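You operate a simulated robot arm through the tools that you are given. There is no shell and no other tool.

You run a simulated robot arm. Do the job below in one go: nothing can be reset, and whatever is moved stays where it is left.

JOB
The socket block has tripped: reset it and restart the recording.
Fine: logger switch and yellow block switch off before the reset, then on again. Dry hands. Leave it recording.

The check looks at the end state, three seconds after you hand in, the way a careful person would. Anything else that was tipped, shoved, dropped, spilled or broken makes it a failure.

ROBOT AND FRAMES
A 6-joint arm with a two-finger gripper, fixed in place. Base frame: the origin is on the floor under the middle of its stand, x ahead of it, y to its left, z up; the work surface is at about z = 815. Lengths are in mm, angles in rad, forces in N, time in s.
It reaches about 1572 mm from its shoulder. Its first joint turns from -2.897 to 2.897 rad. Payload 2.45 kg.
The TCP is the grasp point between the finger pads, 20 mm short of the fingertips. In the tool frame z runs along the fingers and y along their closing line. The gripper opens to 140 mm; its body begins 168 mm behind the TCP.
Orientation is told as [roll, pitch, yaw] about the base's x, y, z axes, in that order, counted from this pose: with the fingers straight down and closing along the base's y, the tool's x points along the base's -x, its y along +y and its z along -z.

CONTROLS
- The arm moves only by the tool move_arm. Its argument "steps" is a list that holds one entry, the list of rows, each a list of 7 numbers: the turn, a rotation vector about the tool's x, y, z in units of 8 degrees (1.0 is 8 degrees), then the shift along the tool's x, y, z in units of 30 mm (1.0 is 30 mm), then the finger opening in mm, from 0 to 140. In form: [[[rx, ry, rz, x, y, z, gripper], ...]]. A call has 1 to 20 rows; each row shifts and turns the commanded pose from where the row before left it, along the tool's axes as they then stand. A call with a number of a shift or a turn outside -1 to 1 is refused whole. A row lasts 0.2 s, in which the tool goes at most 50 mm and 0.15 rad; a call with a longer step from one row to the next is refused whole, and so is a gripper value outside its range. A pose out of reach is approached as far as the arm can. The call stops where the force on the tool passes 40 N (or 10 N more than at its start, if that is more) or the arm is blocked; 0.2 s more then pass. Each finger travels about 45 mm/s and halts on what it meets, pressing with about 41 N; the grip force reading is that of the motor and also rises with nothing between the fingers. The clock runs only during rows and for 0.2 s after the last one: add rows that do not move to give the fingers time. The reply holds the time, the measured pose of the TCP, the force on the tool along the base axes, the opening and the grip force, in the units named above and with some noise, with the torque about the TCP (base axes, N m) and any sound that the robot's microphone picked up.
- Cameras (640 x 400 px; columns grow to the right, rows downward): "scene" is fixed at [219, -500.3, 1413.8]; the picture's right is [0.89, -0.45, 0.00], its down [-0.14, -0.28, -0.95] and it looks along [0.43, 0.85, -0.31] (base axes); focal length 310 px, centre (320, 200). "wrist" rides on the gripper at [78, 11, -209] in the tool frame; the picture's right is [-0.14, 0.99, 0.00], its down [-0.92, -0.13, -0.37] and it looks along [-0.36, -0.05, 0.93] (tool axes); focal length 280 px, centre (320, 200). There is no depth. A picture from a camera that has moved, and an enlarged one, comes with that camera's place and axes in the base frame and with its lens.
- capture(camera): a new picture of that camera. The clock stands still meanwhile.
- enlarge(camera, box): a new picture of the part [left, top, right, bottom] of that camera's present view, enlarged. The clock stands still meanwhile.
- finish_job(): hands the job in; it is judged then, once.

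Nothing tells you positions but the pictures and the camera data. Unless the task says otherwise, let go and move clear before handing in.

The tools are called after "Request:" as name(argument=value, ...) on one line, values as JSON. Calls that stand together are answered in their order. move_arm: Moves the arm, as the interface text tells. Its arguments: {"type":"object","properties":{"steps":{"type":"array","items":{"type":"array","items":{"type":"array","items":{"type":"number"}}}}},"required":["steps"]} The other tools are called the same way: capture (camera) takes a picture; enlarge (camera, box) takes an enlarged picture of a part of a camera's view; finish_job () hands the job in.

At the start:

```text
time: 0.0
position: [657.6, 423.5, 1138.5]
orientation: [0.0, -0.002, 0.0]
wrist_force: [0.7, -0.4, 0.4]
wrist_torque: [-0.03, 0.0, 0.02]
gripper_width: 140.0
finger_force: 0.0
```

scene: 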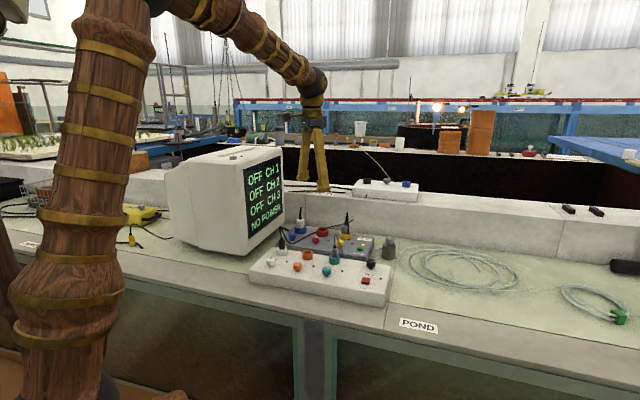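
wrist: 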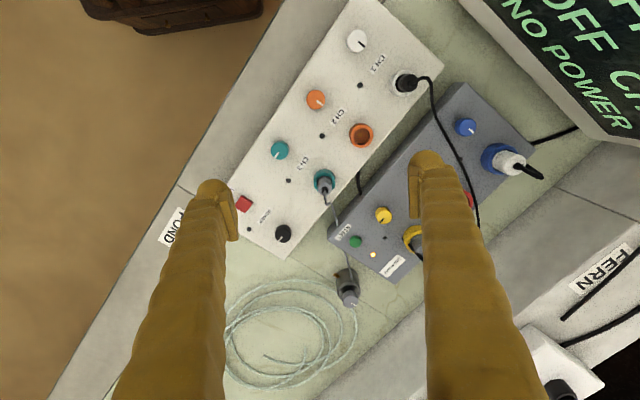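

I see a white logger box with knobs and a grey socket block with coloured switches behind it, plus a monitor reading "OFF CH1.. NO POWER". I'll enlarge the views to read the labels before moving.

Request:
enlarge(camera="scene", box=[230, 200, 430, 325])

Request:
enlarge(camera="wrist", box=[220, 0, 460, 150])

Request:
enlarge(camera="wrist", box=[220, 130, 460, 280])

Request:
enlarge(camera="wrist", box=[320, 80, 560, 230])

Request:
enlarge(camera="scene", box=[180, 140, 300, 250])

```text
3.20 times, centred on (330, 262) of scene
camera zoom: at [219.0, -500.3, 1413.8], right [0.89, -0.45, 0.0], down [-0.14, -0.28, -0.95], along [0.43, 0.85, -0.31], focal length 990 px, centre (288, 0)
```

zoom: 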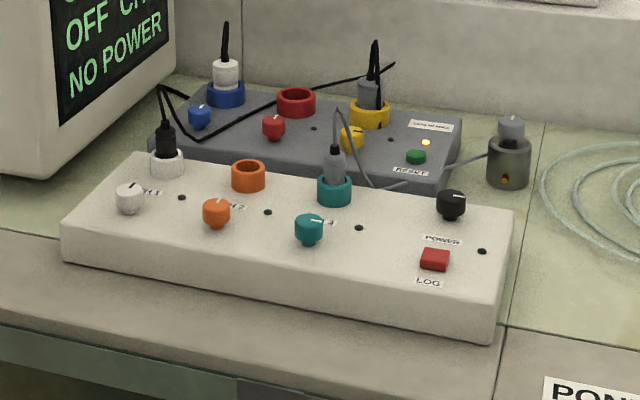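

```text
2.67 times, centred on (340, 75) of wrist
camera zoom: at [578.8, 435.0, 1348.4], right [0.14, 0.99, 0.0], down [0.92, -0.13, 0.37], along [0.37, -0.05, -0.93], focal length 748 px, centre (267, 533)
```

zoom: 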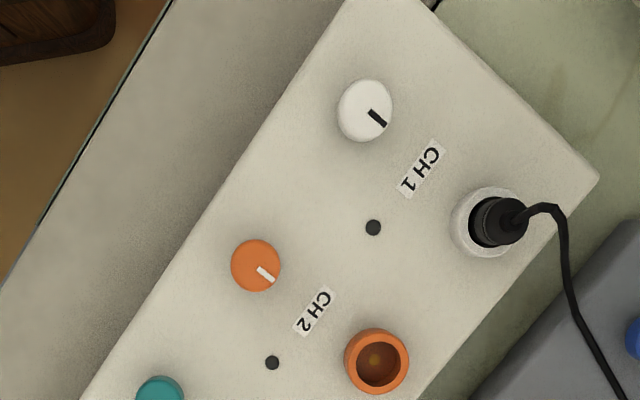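

```text
2.67 times, centred on (340, 205) of wrist
camera zoom: at [578.8, 435.0, 1348.4], right [0.14, 0.99, 0.0], down [0.92, -0.13, 0.37], along [0.37, -0.05, -0.93], focal length 748 px, centre (267, 187)
```

zoom: 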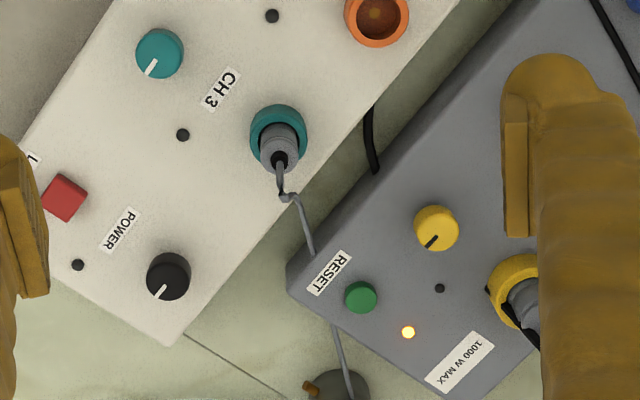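

```text
2.67 times, centred on (440, 155) of wrist
camera zoom: at [578.8, 435.0, 1348.4], right [0.14, 0.99, 0.0], down [0.92, -0.13, 0.37], along [0.37, -0.05, -0.93], focal length 748 px, centre (0, 320)
```

zoom: 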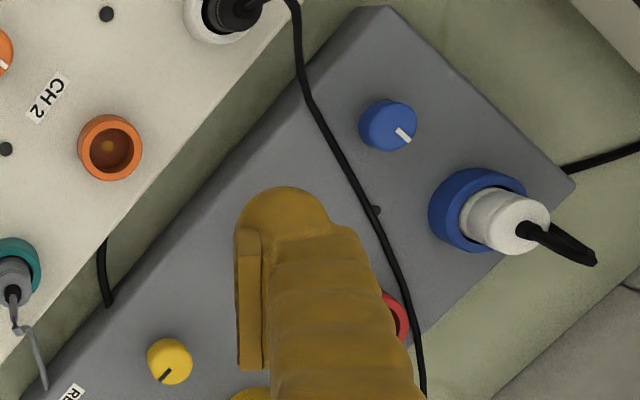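

```text
3.64 times, centred on (240, 195) of scene
camera zoom: at [219.0, -500.3, 1413.8], right [0.89, -0.45, 0.0], down [-0.14, -0.28, -0.95], along [0.43, 0.85, -0.31], focal length 1125 px, centre (611, 218)
```

zoom: 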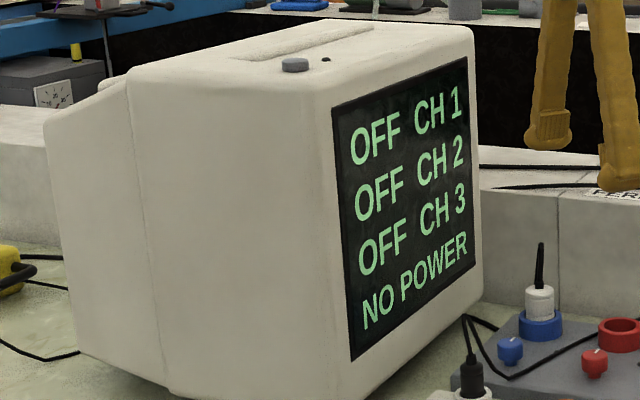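

The block shows an amber lamp by a green RESET button; the logger has a black POWER knob and a red LOG button. I'll look more closely at cords, knobs and surroundings before planning the geometry.

Request:
enlarge(camera="scene", box=[270, 200, 350, 250])

Request:
enlarge(camera="scene", box=[330, 205, 410, 255])

Request:
enlarge(camera="scene", box=[240, 245, 320, 295])

Request:
enlarge(camera="scene", box=[320, 245, 400, 295])

Request:
enlarge(camera="scene", box=[320, 130, 480, 230])

Request:
enlarge(camera="scene", box=[0, 150, 180, 262])

Request:
enlarge(camera="scene", box=[400, 180, 640, 330])

Request:
enlarge(camera="scene", box=[220, 80, 480, 190])

```text
8.00 times, centred on (310, 225) of scene
camera zoom: at [219.0, -500.3, 1413.8], right [0.89, -0.45, 0.0], down [-0.14, -0.28, -0.95], along [0.43, 0.85, -0.31], focal length 2476 px, centre (400, 0)
```

zoom: 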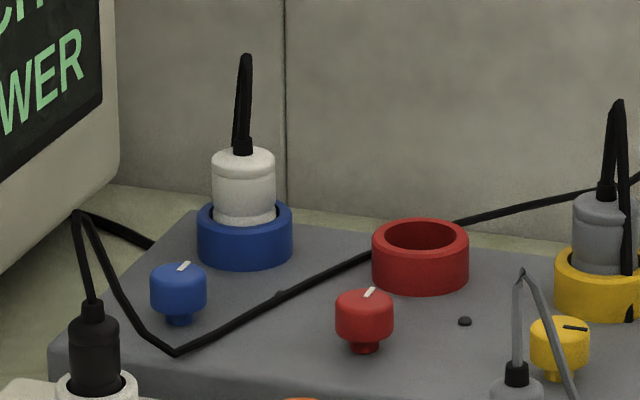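

```text
8.00 times, centred on (370, 230) of scene
camera zoom: at [219.0, -500.3, 1413.8], right [0.89, -0.45, 0.0], down [-0.14, -0.28, -0.95], along [0.43, 0.85, -0.31], focal length 2476 px, centre (-80, -40)
```

zoom: 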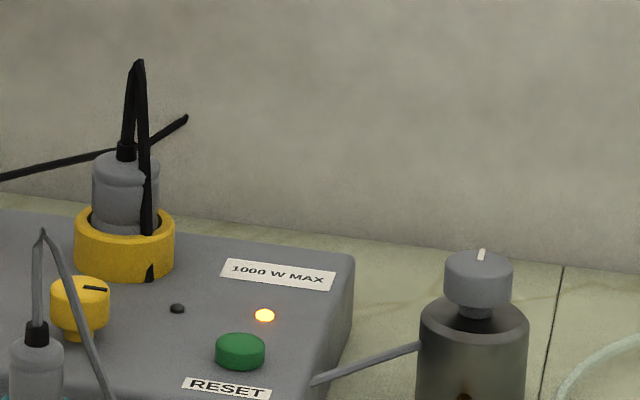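

```text
8.00 times, centred on (280, 270) of scene
camera zoom: at [219.0, -500.3, 1413.8], right [0.89, -0.45, 0.0], down [-0.14, -0.28, -0.95], along [0.43, 0.85, -0.31], focal length 2476 px, centre (640, -360)
```

zoom: 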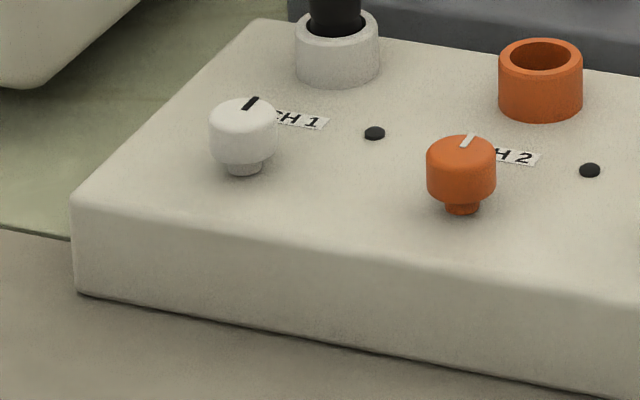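

```text
8.00 times, centred on (360, 270) of scene
camera zoom: at [219.0, -500.3, 1413.8], right [0.89, -0.45, 0.0], down [-0.14, -0.28, -0.95], along [0.43, 0.85, -0.31], focal length 2476 px, centre (0, -360)
```

zoom: 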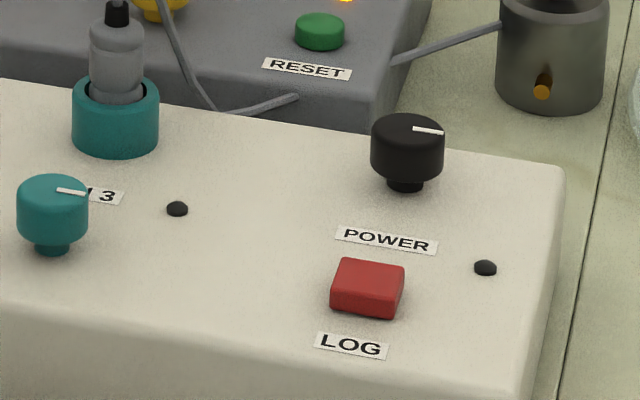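

```text
4.00 times, centred on (400, 180) of scene
camera zoom: at [219.0, -500.3, 1413.8], right [0.89, -0.45, 0.0], down [-0.14, -0.28, -0.95], along [0.43, 0.85, -0.31], focal length 1238 px, centre (0, 280)
```

zoom: 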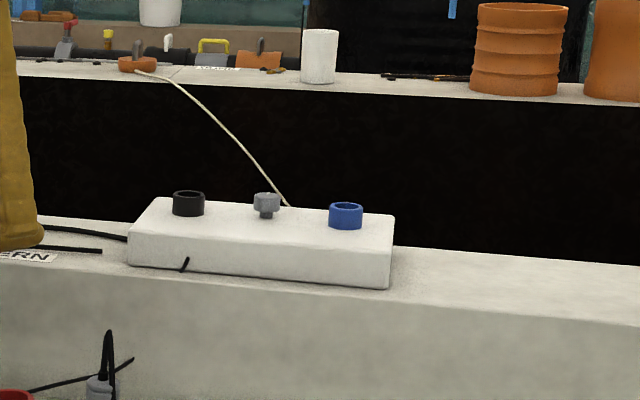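

```text
3.56 times, centred on (90, 206) of scene
camera zoom: at [219.0, -500.3, 1413.8], right [0.89, -0.45, 0.0], down [-0.14, -0.28, -0.95], along [0.43, 0.85, -0.31], focal length 1100 px, centre (1138, 179)
```

zoom: 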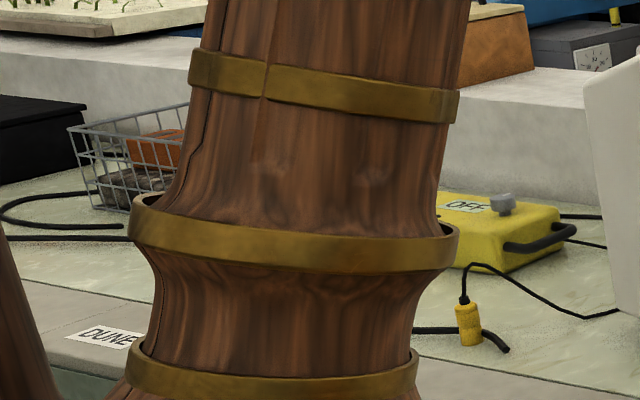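

```text
2.67 times, centred on (520, 255) of scene
camera zoom: at [219.0, -500.3, 1413.8], right [0.89, -0.45, 0.0], down [-0.14, -0.28, -0.95], along [0.43, 0.85, -0.31], focal length 825 px, centre (-213, 53)
```

zoom: 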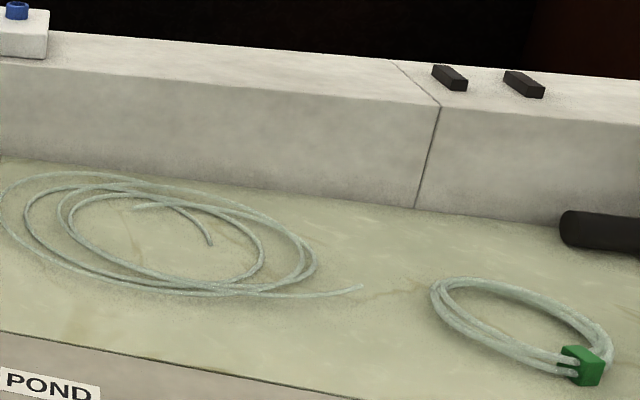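

```text
2.46 times, centred on (350, 135) of scene
camera zoom: at [219.0, -500.3, 1413.8], right [0.89, -0.45, 0.0], down [-0.14, -0.28, -0.95], along [0.43, 0.85, -0.31], focal length 762 px, centre (246, 360)
```

zoom: 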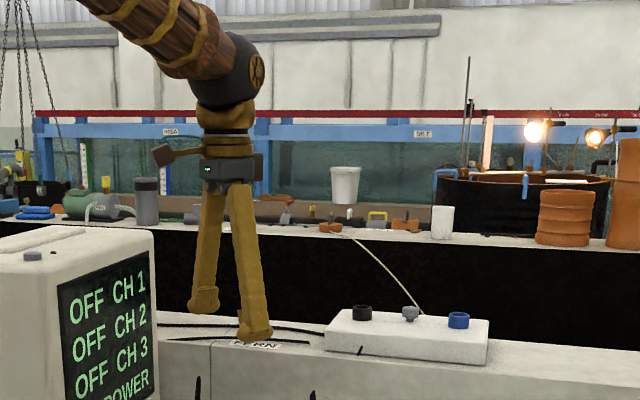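

Yellow block switch, POWER and CH3 knobs point along the boxes (on); blue, red, CH1, CH2 point back (off). I'll shift the arm a little right and forward, high above everything, to get a second wrist view for measuring positions.

Request:
move_arm(steps=[[[0, 0, 0, -0.6, -1, 0, 140], [0, 0, 0, -0.6, -1, 0, 140], [0, 0, 0, -0.6, -1, 0, 140], [0, 0, 0, -0.6, -1, 0, 140], [0, 0, 0, 0, 0, 0, 140]]])

Request:
capture(camera="wrist")

```text
time: 1.2
position: [728.8, 305.2, 1140.5]
orientation: [0.0, -0.003, 0.0]
wrist_force: [0.0, 1.2, -0.5]
wrist_torque: [-0.04, 0.0, 0.01]
gripper_width: 140.1
finger_force: 0.1
```

```text
taken
camera wrist: at [651.0, 315.2, 1349.2], right [0.14, 0.99, 0.0], down [0.92, -0.13, 0.37], along [0.37, -0.05, -0.93], focal length 280 px, centre (320, 200)
```

wrist: 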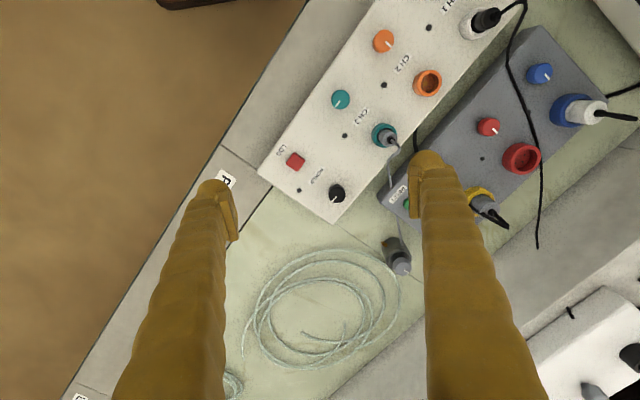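

The two wrist views agree: LOG button top at about (772, 251, 820) and POWER knob top near (837, 322, 845). I'll enlarge this view to refine the knobs and their angles.

Request:
enlarge(camera="wrist", box=[250, 80, 410, 180])

Request:
enlarge(camera="wrist", box=[270, 130, 430, 230])

Request:
enlarge(camera="wrist", box=[400, 40, 640, 190])

Request:
enlarge(camera="wrist", box=[360, 140, 520, 240])

```text
4.00 times, centred on (330, 130) of wrist
camera zoom: at [651.0, 315.2, 1349.2], right [0.14, 0.99, 0.0], down [0.92, -0.13, 0.37], along [0.37, -0.05, -0.93], focal length 1122 px, centre (280, 480)
```

zoom: 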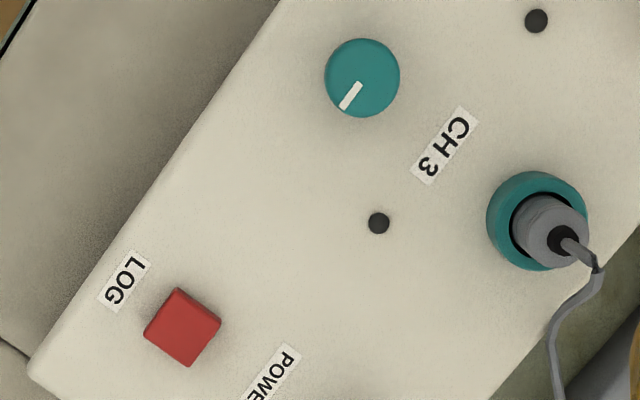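

```text
4.00 times, centred on (350, 180) of wrist
camera zoom: at [651.0, 315.2, 1349.2], right [0.14, 0.99, 0.0], down [0.92, -0.13, 0.37], along [0.37, -0.05, -0.93], focal length 1122 px, centre (200, 280)
```

zoom: 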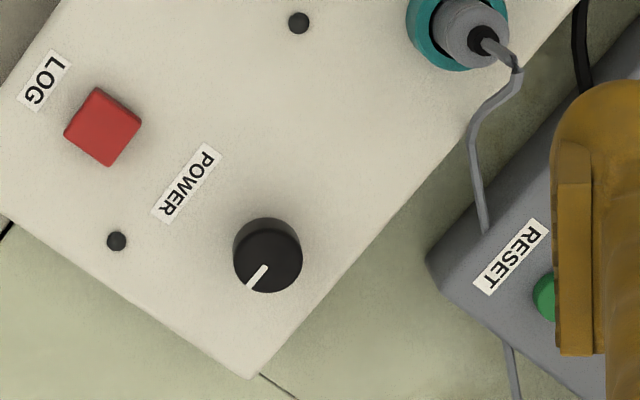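

```text
2.67 times, centred on (520, 115) of wrist
camera zoom: at [651.0, 315.2, 1349.2], right [0.14, 0.99, 0.0], down [0.92, -0.13, 0.37], along [0.37, -0.05, -0.93], focal length 748 px, centre (-213, 427)
```

zoom: 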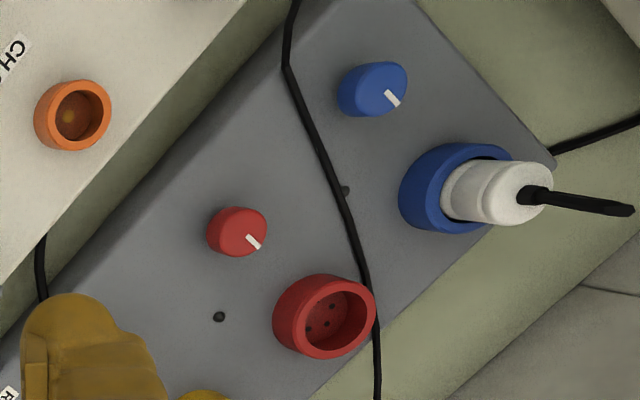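

```text
4.00 times, centred on (440, 190) of wrist
camera zoom: at [651.0, 315.2, 1349.2], right [0.14, 0.99, 0.0], down [0.92, -0.13, 0.37], along [0.37, -0.05, -0.93], focal length 1122 px, centre (-160, 240)
```

zoom: 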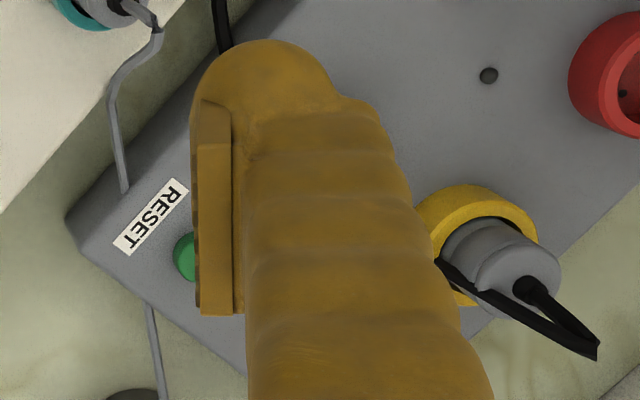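

The logger's top is at z≈815 and its knob tops at ≈845; both boxes lie turned 45°. I'll bring the gripper above the black POWER knob at (837, 322), half open, stopping well above it to check alignment.

Request:
move_arm(steps=[[[0, 0, 0, -0.9, 0.14, 0, 120], [0, 0, 0, -0.9, 0.14, 0, 100], [0, 0, 0, -0.9, 0.14, 0, 80], [0, 0, 0, -0.9, 0.14, 0, 76], [0, 0, 0, 0, 0, 1, 76], [0, 0, 0, 0, 0, 1, 76], [0, 0, 0, 0, 0, 1, 76], [0, 0, 0, 0, 0, 1, 76], [0, 0, 0, 0, 0, 1, 76], [0, 0, 0, 0, 0, 1, 76], [0, 0, 0, 0, 0, 1, 76], [0, 0, 0, 0, 0, 1, 76], [0, 0, 0, 0, 0, 0, 76]]])

Request:
capture(camera="wrist")

Request:
capture(camera="scene")

```text
time: 4.0
position: [836.1, 319.7, 900.2]
orientation: [-0.001, -0.002, -0.001]
wrist_force: [0.4, -0.2, -0.6]
wrist_torque: [0.02, 0.01, -0.01]
gripper_width: 76.0
finger_force: 0.1
```

```text
taken
camera wrist: at [758.4, 331.0, 1110.2], right [0.14, 0.99, 0.0], down [0.92, -0.13, 0.37], along [0.37, -0.05, -0.93], focal length 280 px, centre (320, 200)
```

wrist: 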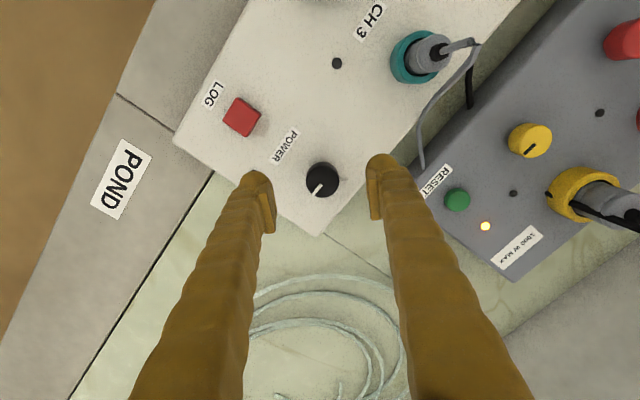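

```text
taken
```

scene: 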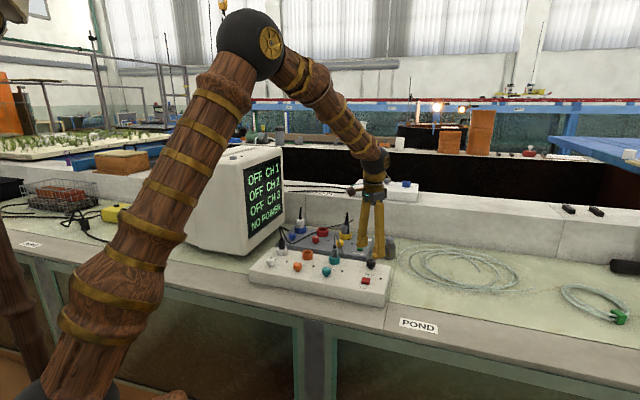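

Request:
enlarge(camera="wrist", box=[240, 120, 400, 220])

Request:
enlarge(camera="wrist", box=[420, 60, 640, 280])

Request:
enlarge(camera="scene", box=[320, 205, 420, 290])

```text
4.00 times, centred on (320, 170) of wrist
camera zoom: at [758.4, 331.0, 1110.2], right [0.14, 0.99, 0.0], down [0.92, -0.13, 0.37], along [0.37, -0.05, -0.93], focal length 1122 px, centre (320, 320)
```

zoom: 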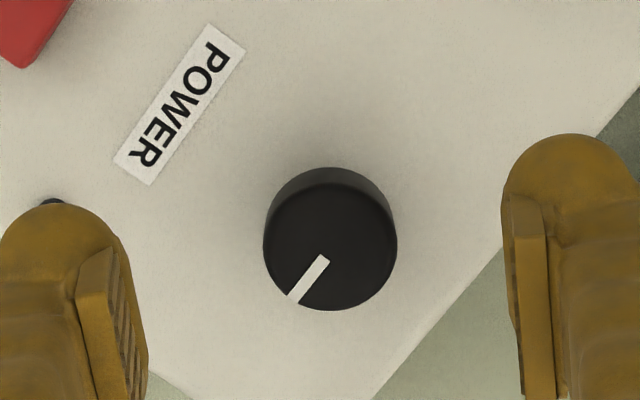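

```text
1.82 times, centred on (530, 170) of wrist
camera zoom: at [758.4, 331.0, 1110.2], right [0.14, 0.99, 0.0], down [0.92, -0.13, 0.37], along [0.37, -0.05, -0.93], focal length 510 px, centre (-62, 254)
```

zoom: 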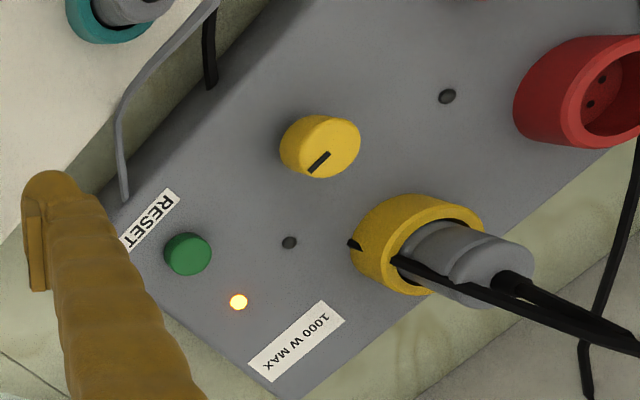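

```text
4.71 times, centred on (370, 248) of scene
camera zoom: at [219.0, -500.3, 1413.8], right [0.89, -0.45, 0.0], down [-0.14, -0.28, -0.95], along [0.43, 0.85, -0.31], focal length 1456 px, centre (85, -24)
```

zoom: 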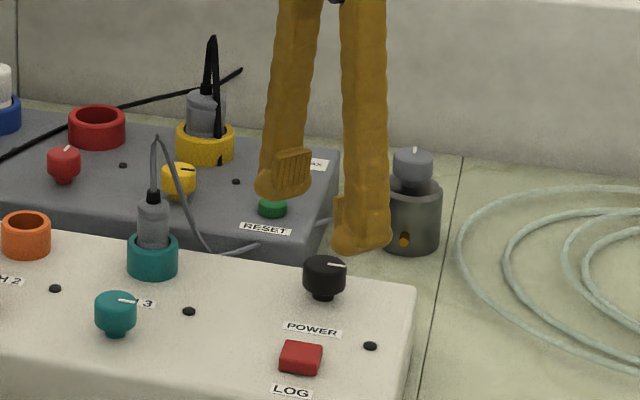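

The POWER knob's axis is at about (842, 322), slightly ahead of the TCP. I'll correct 6 mm forward and 2 mm left, lower so the pads straddle the knob, and check before closing.

Request:
move_arm(steps=[[[0, 0, 0, -0.2, 0.077, 0, 66], [0, 0, 0, 0, 0, 0.5, 60], [0, 0, 0, 0, 0, 0.5, 60], [0, 0, 0, 0, 0, 0.5, 60], [0, 0, 0, 0, 0, 0.4, 60], [0, 0, 0, 0, 0, 0, 60]]])

Request:
enlarge(camera="wrist", box=[220, 110, 420, 235])

Request:
enlarge(camera="scene", box=[330, 220, 410, 270])

```text
time: 5.4
position: [843.0, 323.5, 842.7]
orientation: [0.0, -0.002, 0.001]
wrist_force: [1.0, 0.3, -0.3]
wrist_torque: [0.0, 0.02, -0.02]
gripper_width: 60.0
finger_force: 0.1
```

```text
3.20 times, centred on (320, 172) of wrist
camera zoom: at [765.5, 333.9, 1050.6], right [0.14, 0.99, 0.0], down [0.92, -0.13, 0.37], along [0.37, -0.05, -0.93], focal length 897 px, centre (320, 288)
```

zoom: 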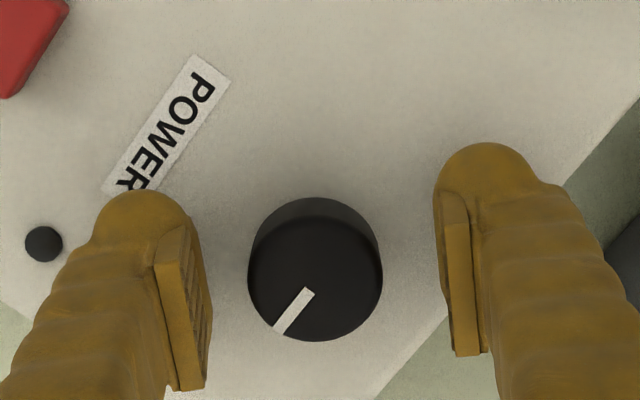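

```text
8.00 times, centred on (370, 245) of scene
camera zoom: at [219.0, -500.3, 1413.8], right [0.89, -0.45, 0.0], down [-0.14, -0.28, -0.95], along [0.43, 0.85, -0.31], focal length 2476 px, centre (-80, -160)
```

zoom: 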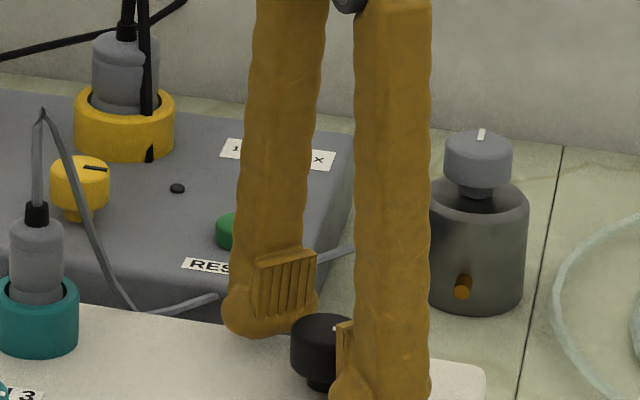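

The knob is centred between the pads at cap height. I'll close gently on it and check the force.

Request:
move_arm(steps=[[[0, 0, 0, 0, 0, 0, 40], [0, 0, 0, 0, 0, 0, 30], [0, 0, 0, 0, 0, 0, 28], [0, 0, 0, 0, 0, 0, 28]]])

```text
time: 6.4
position: [844.5, 322.7, 841.6]
orientation: [-0.001, -0.003, 0.0]
wrist_force: [0.1, -10.1, -0.7]
wrist_torque: [-0.07, 0.02, 0.01]
gripper_width: 34.8
finger_force: 5.1
```

Contact on one side first (−10 N in y), so the grip is a millimetre or two off. I'll shift slightly in −y and finish closing.

Request:
move_arm(steps=[[[0, 0, 0, 0, -0.05, 0, 28], [0, 0, 0, 0, 0, 0, 26], [0, 0, 0, 0, 0, 0, 26]]])

```text
time: 7.2
position: [844.7, 321.9, 841.9]
orientation: [0.001, -0.002, 0.001]
wrist_force: [-0.3, -1.9, -2.9]
wrist_torque: [-0.03, 0.01, 0.02]
gripper_width: 31.9
finger_force: 36.9
```

Firm, balanced grip on the POWER knob (31.9 mm). I'll turn it counter‑clockwise seen from above by 24° first, watching the torque.

Request:
move_arm(steps=[[[0, 0, -0.6, 0, 0, 0, 26], [0, 0, -0.8, 0, 0, 0, 26], [0, 0, -0.8, 0, 0, 0, 26], [0, 0, -0.8, 0, 0, 0, 26]]])

Request:
enlarge(camera="scene", box=[330, 220, 410, 270])

Request:
enlarge(camera="wrist", box=[220, 110, 420, 235])

```text
time: 8.2
position: [844.1, 321.7, 841.9]
orientation: [0.0, -0.001, 0.419]
wrist_force: [8.7, -10.9, -17.7]
wrist_torque: [-0.01, -0.32, -0.01]
gripper_width: 31.6
finger_force: 44.7
```

```text
8.00 times, centred on (370, 245) of scene
camera zoom: at [219.0, -500.3, 1413.8], right [0.89, -0.45, 0.0], down [-0.14, -0.28, -0.95], along [0.43, 0.85, -0.31], focal length 2476 px, centre (-80, -160)
```

zoom: 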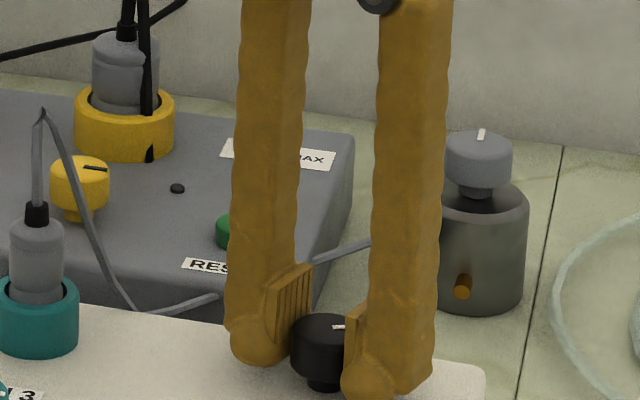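

```text
3.20 times, centred on (320, 172) of wrist
camera zoom: at [768.1, 299.4, 1050.7], right [-0.28, 0.96, 0.0], down [0.89, 0.26, 0.37], along [0.35, 0.1, -0.93], focal length 897 px, centre (320, 288)
```

zoom: 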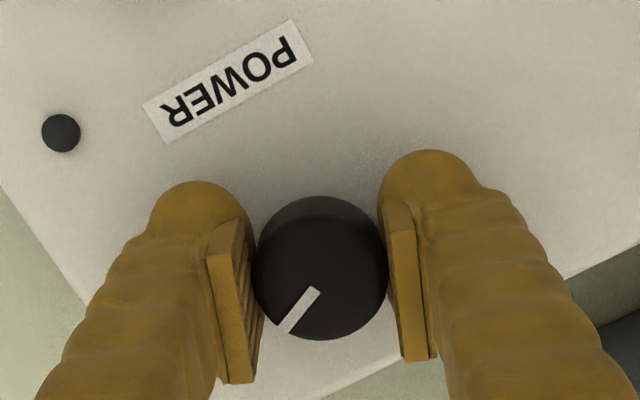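

The knob turns with the gripper (mark fixed relative to the pads). I'll continue turning in portions while watching forces.

Request:
move_arm(steps=[[[0, 0, -0.8, 0, 0, 0, 26], [0, 0, -0.8, 0, 0, 0, 26], [0, 0, -0.8, 0, 0, 0, 26], [0, 0, 0, 0, 0, 0, 26]]])

```text
time: 9.1
position: [843.7, 320.0, 842.3]
orientation: [-0.002, 0.0, 0.745]
wrist_force: [5.6, 3.2, -4.0]
wrist_torque: [0.04, -0.08, 0.01]
gripper_width: 31.8
finger_force: 45.6
stopped in row 4: the force on the tool passed its limit at 41 N (the readings are from after the stop); the commanded pose is now the measured one
```

The move stopped on a force spike, possibly the switch snapping over its centre. I'll look at it.

Request:
enlarge(camera="wrist", box=[220, 110, 420, 235])

Request:
enlarge(camera="scene", box=[330, 220, 410, 270])

```text
3.20 times, centred on (320, 172) of wrist
camera zoom: at [779.2, 276.0, 1050.7], right [-0.57, 0.82, 0.0], down [0.76, 0.53, 0.37], along [0.3, 0.21, -0.93], focal length 897 px, centre (320, 288)
```

zoom: 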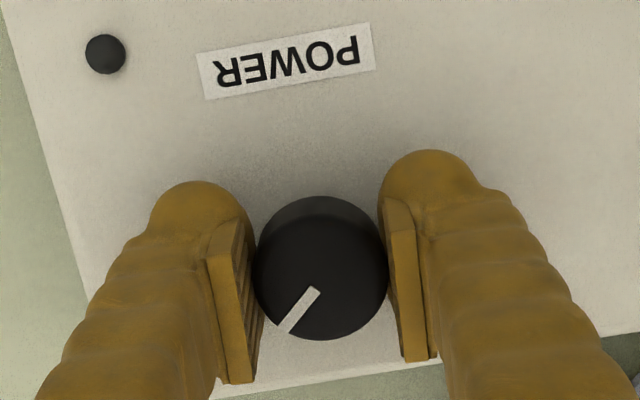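

```text
8.00 times, centred on (370, 245) of scene
camera zoom: at [219.0, -500.3, 1413.8], right [0.89, -0.45, 0.0], down [-0.14, -0.28, -0.95], along [0.43, 0.85, -0.31], focal length 2476 px, centre (-80, -160)
```

zoom: 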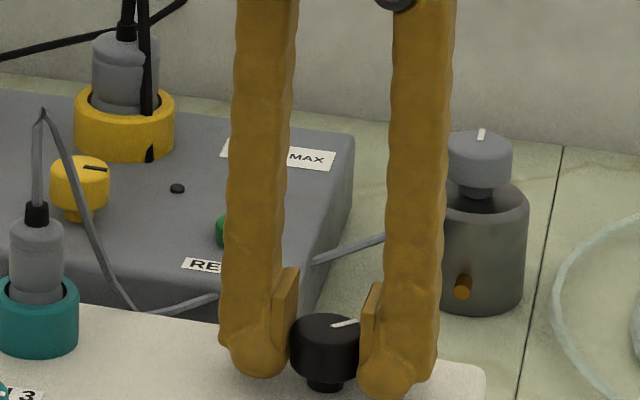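

The knob followed to 43° and stays aligned with the pads. I'll keep turning in smaller portions.

Request:
move_arm(steps=[[[0, 0, -0.6, 0, 0, 0, 26], [0, 0, -0.6, 0, 0, 0, 26], [0, 0, -0.6, 0, 0, 0, 26], [0, 0, 0, 0, 0, 0, 26]]])

```text
time: 10.1
position: [844.0, 321.4, 840.7]
orientation: [-0.001, -0.001, 0.998]
wrist_force: [14.4, -3.4, -18.0]
wrist_torque: [0.01, -0.16, 0.02]
gripper_width: 31.7
finger_force: 44.7
```

Turned to 57°, forces moderate. Continuing towards 90°.

Request:
move_arm(steps=[[[0, 0, -0.6, -0.02, 0.0, 0.03, 26], [0, 0, -0.6, 0, 0, 0, 26], [0, 0, -0.6, 0, 0, 0, 26], [0, 0, 0, 0, 0, 0, 26]]])

Request:
enlarge(camera="wrist", box=[220, 110, 420, 235])

```text
time: 11.1
position: [844.4, 319.4, 840.3]
orientation: [-0.002, -0.002, 1.25]
wrist_force: [7.3, -30.3, 2.7]
wrist_torque: [-0.48, -0.02, 0.0]
gripper_width: 31.8
finger_force: 45.3
```

```text
3.20 times, centred on (320, 172) of wrist
camera zoom: at [809.4, 250.1, 1050.8], right [-0.9, 0.44, 0.0], down [0.41, 0.83, 0.37], along [0.16, 0.33, -0.93], focal length 897 px, centre (320, 288)
```

zoom: 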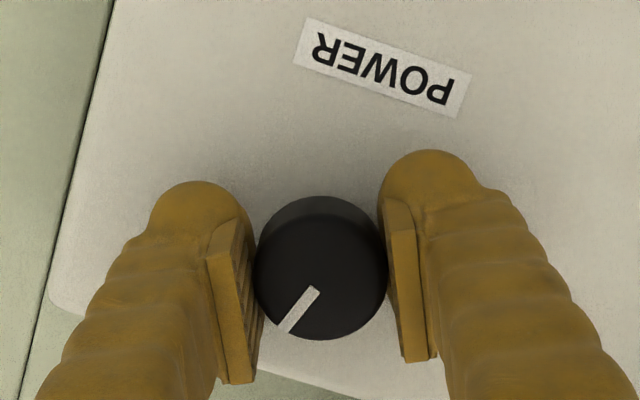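

The knob still follows; a side force of −30 N in y shows the tool should drift about 2 mm in −y. I'll correct that and finish the turn to 90°.

Request:
move_arm(steps=[[[0, 0, 0, 0.06, -0.02, 0, 26], [0, 0, -0.6, 0.02, 0, 0, 26], [0, 0, -0.6, 0, 0, 0, 26], [0, 0, -0.6, 0, 0, 0, 26], [0, 0, -0.4, 0, 0, 0, 26], [0, 0, 0, 0, 0, 0, 26]]])

Request:
enlarge(camera="wrist", box=[220, 110, 420, 235])

Request:
enlarge(camera="scene", box=[330, 220, 410, 270])

```text
time: 12.4
position: [844.7, 320.3, 842.9]
orientation: [-0.003, -0.002, 1.558]
wrist_force: [19.7, 34.5, 12.1]
wrist_torque: [0.41, -0.27, 0.02]
gripper_width: 31.9
finger_force: 44.0
```

```text
3.20 times, centred on (320, 172) of wrist
camera zoom: at [832.3, 242.2, 1050.7], right [-0.99, 0.15, 0.0], down [0.14, 0.92, 0.37], along [0.06, 0.37, -0.93], focal length 897 px, centre (320, 288)
```

zoom: 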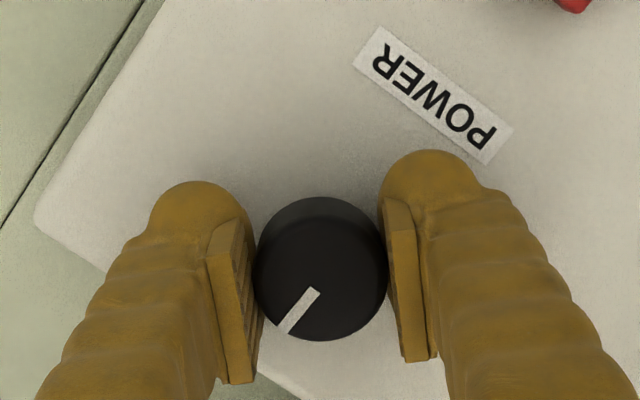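

```text
8.00 times, centred on (370, 245) of scene
camera zoom: at [219.0, -500.3, 1413.8], right [0.89, -0.45, 0.0], down [-0.14, -0.28, -0.95], along [0.43, 0.85, -0.31], focal length 2476 px, centre (-80, -160)
```

zoom: 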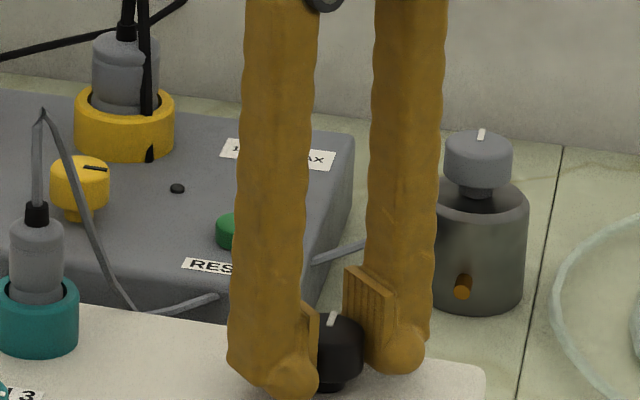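

The knob has turned to 89°, its mark now pointing back (off). I'll relieve the side force, then open and lift straight up.

Request:
move_arm(steps=[[[0, 0, -0.1, -0.047, -0.027, -0.017, 26], [0, 0, 0, 0, 0, 0, 26]]])

```text
time: 13.1
position: [844.6, 319.6, 841.7]
orientation: [-0.002, 0.0, 1.57]
wrist_force: [10.4, 14.2, 20.8]
wrist_torque: [0.14, -0.12, -0.03]
gripper_width: 31.6
finger_force: 45.0
```

Request:
move_arm(steps=[[[0, 0, 0, -0.02, -0.01, -0.02, 34], [0, 0, 0, 0, 0, 0, 44], [0, 0, 0, 0, 0, 0, 52], [0, 0, 0, 0, 0, 0, 56], [0, 0, 0, 0, 0, 0, 56]]])

Request:
enlarge(camera="wrist", box=[220, 110, 420, 235])

```text
time: 14.2
position: [844.3, 321.3, 842.5]
orientation: [-0.001, 0.001, 1.57]
wrist_force: [0.5, -0.1, -0.6]
wrist_torque: [-0.02, 0.0, 0.02]
gripper_width: 56.4
finger_force: 0.0
```

```text
3.20 times, centred on (320, 172) of wrist
camera zoom: at [833.7, 243.3, 1050.8], right [-0.99, 0.14, 0.0], down [0.13, 0.92, 0.37], along [0.05, 0.36, -0.93], focal length 897 px, centre (320, 288)
```

zoom: 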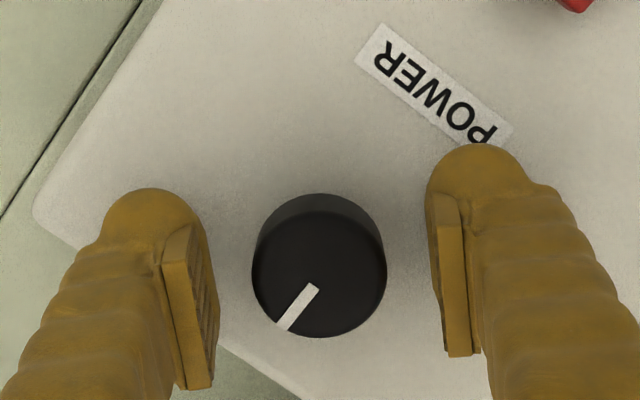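

POWER is off and the knob stayed put. Now I'll lift straight up to about z = 1050, turning the wrist back to yaw 0, then check the whole scene.

Request:
move_arm(steps=[[[0, 0, 0, 0, 0, -0.7, 60], [0, 0, 0, 0, 0, -1, 64], [0, 0, 1, 0, 0, -1, 64], [0, 0, 1, 0, 0, -1, 64], [0, 0, 1, 0, 0, -1, 64], [0, 0, 1, 0, 0, -1, 64], [0, 0, 1, 0, 0, -1, 64], [0, 0, 1, 0, 0, 0, 64], [0, 0, 1, 0, 0, 0, 64], [0, 0, 1, 0, 0, 0, 64], [0, 0, 1, 0, 0, 0, 64], [0, 0, 1, 0, 0, 0, 64], [0, 0, 1, 0, 0, 0, 64], [0, 0, 0.25, 0, 0, 0, 64]]])

Request:
capture(camera="scene")

```text
time: 17.2
position: [845.3, 321.1, 1044.0]
orientation: [0.001, -0.001, -0.001]
wrist_force: [0.2, -0.9, 0.1]
wrist_torque: [-0.02, 0.01, -0.01]
gripper_width: 64.1
finger_force: 0.1
```

```text
taken
```

scene: 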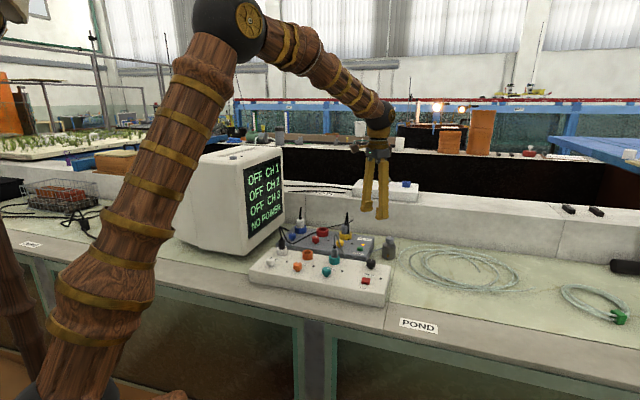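

All undisturbed; the POWER knob mark now points back. Next I move over the yellow block knob at about (831, 525) and lower part of the way.

Request:
move_arm(steps=[[[0, 0, 0, 0.067, 0.97, 0, 60], [0, 0, 0, 0.067, 0.97, 0, 56], [0, 0, 0, 0.067, 0.97, 0, 56], [0, 0, 0, 0.067, 0.97, 0, 56], [0, 0, 0, 0.067, 0.97, 0, 56], [0, 0, 0, 0.067, 0.97, 0, 56], [0, 0, 0, 0.067, 0.97, 0, 56], [0, 0, 0, 0, 0, 0.9, 56], [0, 0, 0, 0, 0, 0.9, 56], [0, 0, 0, 0, 0, 0.9, 56], [0, 0, 0, 0, 0, 0, 56]]])

Request:
capture(camera="wrist")

Request:
enlarge(camera="scene", box=[290, 180, 420, 262])

```text
time: 19.6
position: [831.3, 523.7, 963.4]
orientation: [0.0, -0.002, 0.0]
wrist_force: [0.1, 0.8, -0.5]
wrist_torque: [-0.03, 0.02, 0.03]
gripper_width: 56.0
finger_force: 0.1
```

```text
taken
camera wrist: at [753.2, 535.3, 1171.2], right [0.14, 0.99, 0.0], down [0.92, -0.13, 0.37], along [0.37, -0.05, -0.93], focal length 280 px, centre (320, 200)
```

wrist: 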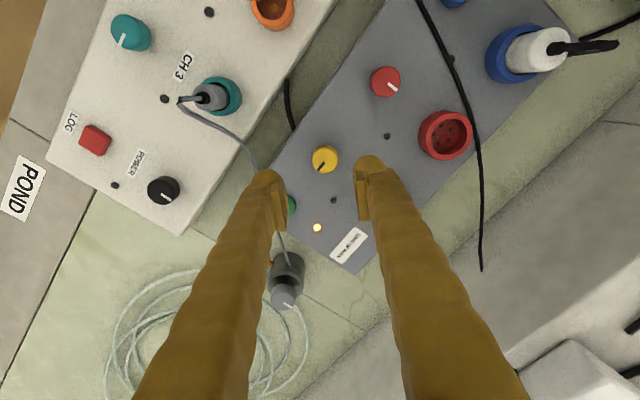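

```text
4.88 times, centred on (355, 221) of scene
camera zoom: at [219.0, -500.3, 1413.8], right [0.89, -0.45, 0.0], down [-0.14, -0.28, -0.95], along [0.43, 0.85, -0.31], focal length 1510 px, centre (149, 98)
```

zoom: 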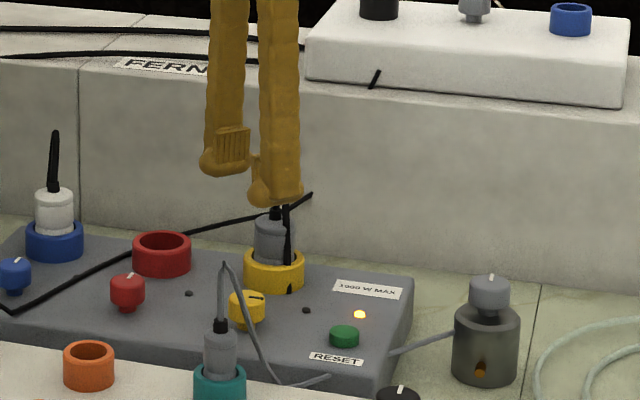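

Request:
enlarge(camera="wrist", box=[240, 110, 400, 210])

```text
4.00 times, centred on (320, 160) of wrist
camera zoom: at [753.2, 535.3, 1171.2], right [0.14, 0.99, 0.0], down [0.92, -0.13, 0.37], along [0.37, -0.05, -0.93], focal length 1122 px, centre (320, 360)
```

zoom: 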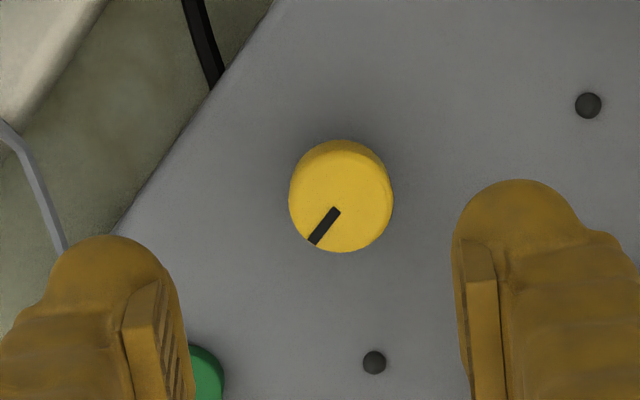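

The yellow knob is at about (834, 529). I'll correct 3 mm forward and 6 mm left and lower until the tips are just above the knob's top, then check.

Request:
move_arm(steps=[[[0, 0, 0, -0.1, 0.193, 0.4, 56], [0, 0, 0, 0, 0, 0.7, 56], [0, 0, 0, 0, 0, 0.7, 56], [0, 0, 0, 0, 0, 0.7, 56], [0, 0, 0, 0, 0, 0.6, 56], [0, 0, 0, 0, 0, 0, 56]]])

Request:
capture(camera="wrist")

Request:
enlarge(camera="scene", box=[310, 205, 390, 255])

```text
time: 21.1
position: [834.4, 530.8, 868.4]
orientation: [0.0, -0.002, 0.0]
wrist_force: [0.2, -0.2, -0.4]
wrist_torque: [0.02, -0.03, 0.0]
gripper_width: 56.0
finger_force: 0.0
```

```text
taken
camera wrist: at [756.0, 542.1, 1077.6], right [0.14, 0.99, 0.0], down [0.92, -0.13, 0.37], along [0.37, -0.05, -0.93], focal length 280 px, centre (320, 200)
```

wrist: 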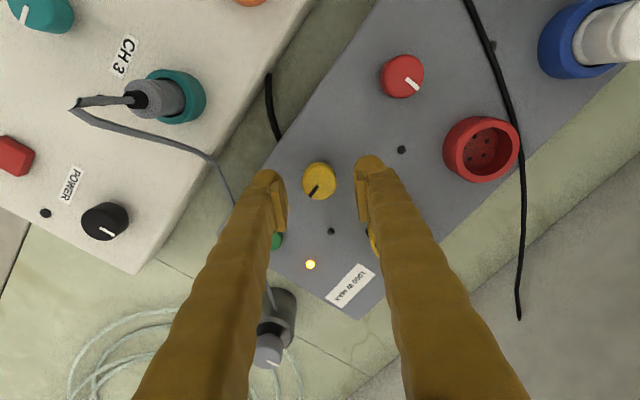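

```text
8.00 times, centred on (350, 230) of scene
camera zoom: at [219.0, -500.3, 1413.8], right [0.89, -0.45, 0.0], down [-0.14, -0.28, -0.95], along [0.43, 0.85, -0.31], focal length 2476 px, centre (80, -40)
```

zoom: 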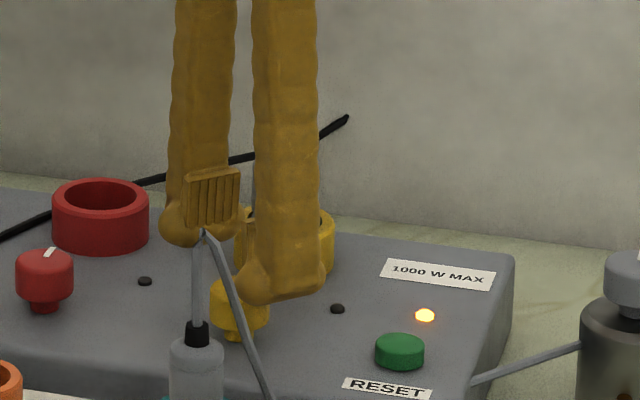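

The knob sits centred between the fingers. I'll lower the last 26 mm and close softly.

Request:
move_arm(steps=[[[0, 0, 0, 0, 0, 0.45, 56], [0, 0, 0, 0, 0, 0.43, 56], [0, 0, 0, 0, 0, 0, 56], [0, 0, 0, 0, 0, 0, 40], [0, 0, 0, 0, 0, 0, 33], [0, 0, 0, 0, 0, 0, 33]]])

Request:
enlarge(camera="wrist", box=[220, 110, 420, 235])

```text
time: 22.4
position: [834.8, 530.8, 843.0]
orientation: [0.002, -0.001, -0.001]
wrist_force: [0.7, -0.3, 0.7]
wrist_torque: [0.01, -0.02, 0.03]
gripper_width: 33.0
finger_force: 0.1
```

```text
3.20 times, centred on (320, 172) of wrist
camera zoom: at [756.2, 542.4, 1052.0], right [0.14, 0.99, 0.0], down [0.92, -0.13, 0.37], along [0.37, -0.05, -0.93], focal length 897 px, centre (320, 288)
```

zoom: 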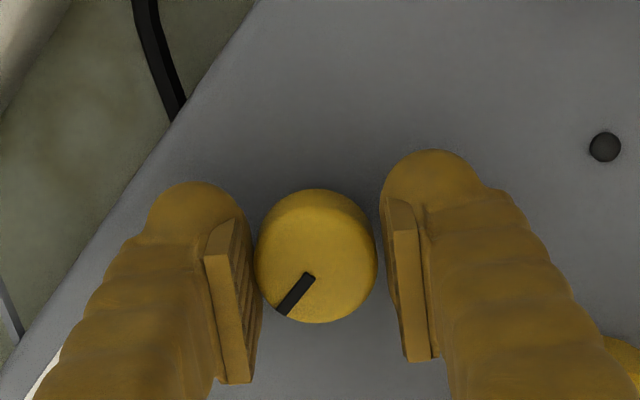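

Centred across, but the knob is about 4 mm nearer to the base than the pad centre. I'll shift 4 mm back and close.

Request:
move_arm(steps=[[[0, 0, 0, 0.14, -0.02, 0, 34], [0, 0, 0, 0, 0, 0, 34], [0, 0, 0, 0, 0, 0, 28], [0, 0, 0, 0, 0, 0, 26]]])

```text
time: 23.4
position: [829.8, 529.5, 842.8]
orientation: [0.001, -0.002, -0.001]
wrist_force: [0.0, -7.9, 0.8]
wrist_torque: [-0.1, -0.01, -0.06]
gripper_width: 30.3
finger_force: 34.4
```

Gripped at about 30 mm. I'll settle the grip and begin turning it counter‑clockwise.

Request:
move_arm(steps=[[[0, 0, 0, 0, -0.015, 0, 24], [0, 0, -0.6, 0, 0, 0, 24], [0, 0, -0.7, 0, 0, 0, 24], [0, 0, -0.7, 0, 0, 0, 24], [0, 0, 0, 0, 0, 0, 24]]])

Request:
enlarge(camera="wrist", box=[220, 110, 420, 235])

```text
time: 24.6
position: [830.3, 529.7, 842.9]
orientation: [0.002, -0.003, 0.28]
wrist_force: [8.6, -5.1, 17.1]
wrist_torque: [-0.08, -0.14, -0.02]
gripper_width: 30.1
finger_force: 45.6
```

```text
3.20 times, centred on (320, 172) of wrist
camera zoom: at [751.9, 518.1, 1052.3], right [-0.14, 0.99, 0.0], down [0.92, 0.13, 0.37], along [0.37, 0.05, -0.93], focal length 897 px, centre (320, 288)
```

zoom: 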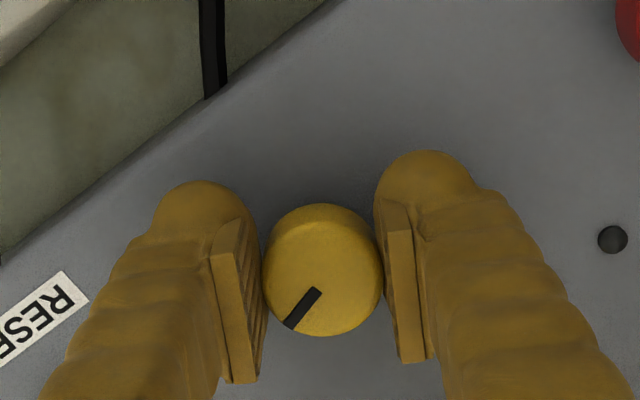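

The yellow knob follows. Continuing the turn in portions.

Request:
move_arm(steps=[[[0, 0, -0.6, 0, 0, -0.02, 24], [0, 0, -0.7, 0, 0, 0, 24], [0, 0, -0.7, 0, 0, 0, 24], [0, 0, 0, 0, 0, 0, 24]]])

```text
time: 25.7
position: [832.4, 527.8, 843.1]
orientation: [-0.003, 0.0, 0.559]
wrist_force: [-0.8, -4.9, 1.3]
wrist_torque: [-0.14, -0.02, -0.01]
gripper_width: 30.0
finger_force: 45.5
stopped in row 4: the force on the tool passed its limit at 41 N (the readings are from after the stop); the commanded pose is now the measured one
```

Request:
move_arm(steps=[[[0, 0, -0.5, 0, 0, 0, 24], [0, 0, -0.5, 0, 0, 0, 24], [0, 0, 0, 0, 0, 0, 24]]])

Request:
enlarge(camera="wrist", box=[220, 110, 420, 235])

```text
time: 26.5
position: [831.0, 528.3, 844.3]
orientation: [-0.001, 0.0, 0.698]
wrist_force: [7.4, -25.2, 5.7]
wrist_torque: [-0.32, -0.04, -0.05]
gripper_width: 29.9
finger_force: 44.8
```

```text
3.20 times, centred on (320, 172) of wrist
camera zoom: at [764.1, 486.3, 1052.4], right [-0.53, 0.85, 0.0], down [0.79, 0.49, 0.37], along [0.31, 0.19, -0.93], focal length 897 px, centre (320, 288)
```

zoom: 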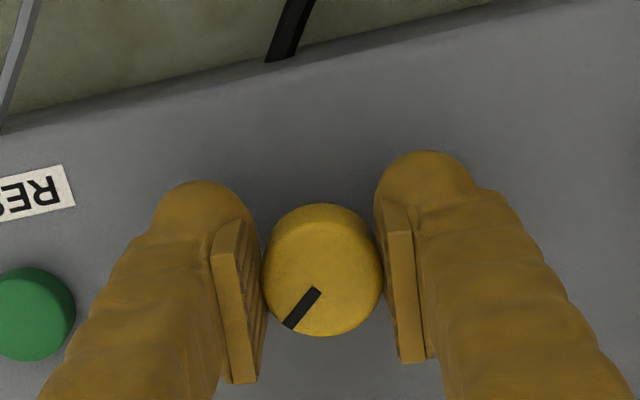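

Request:
move_arm(steps=[[[0, 0, -0.5, 0.014, -0.032, 0, 24], [0, 0, -0.6, 0, 0, 0, 24], [0, 0, -0.6, 0, 0, 0, 24], [0, 0, 0, 0, 0, 0, 24]]])

```text
time: 27.5
position: [831.8, 527.2, 841.8]
orientation: [-0.002, 0.001, 0.935]
wrist_force: [29.3, -21.8, -5.4]
wrist_torque: [-0.21, -0.31, -0.16]
gripper_width: 29.9
finger_force: 44.8
```

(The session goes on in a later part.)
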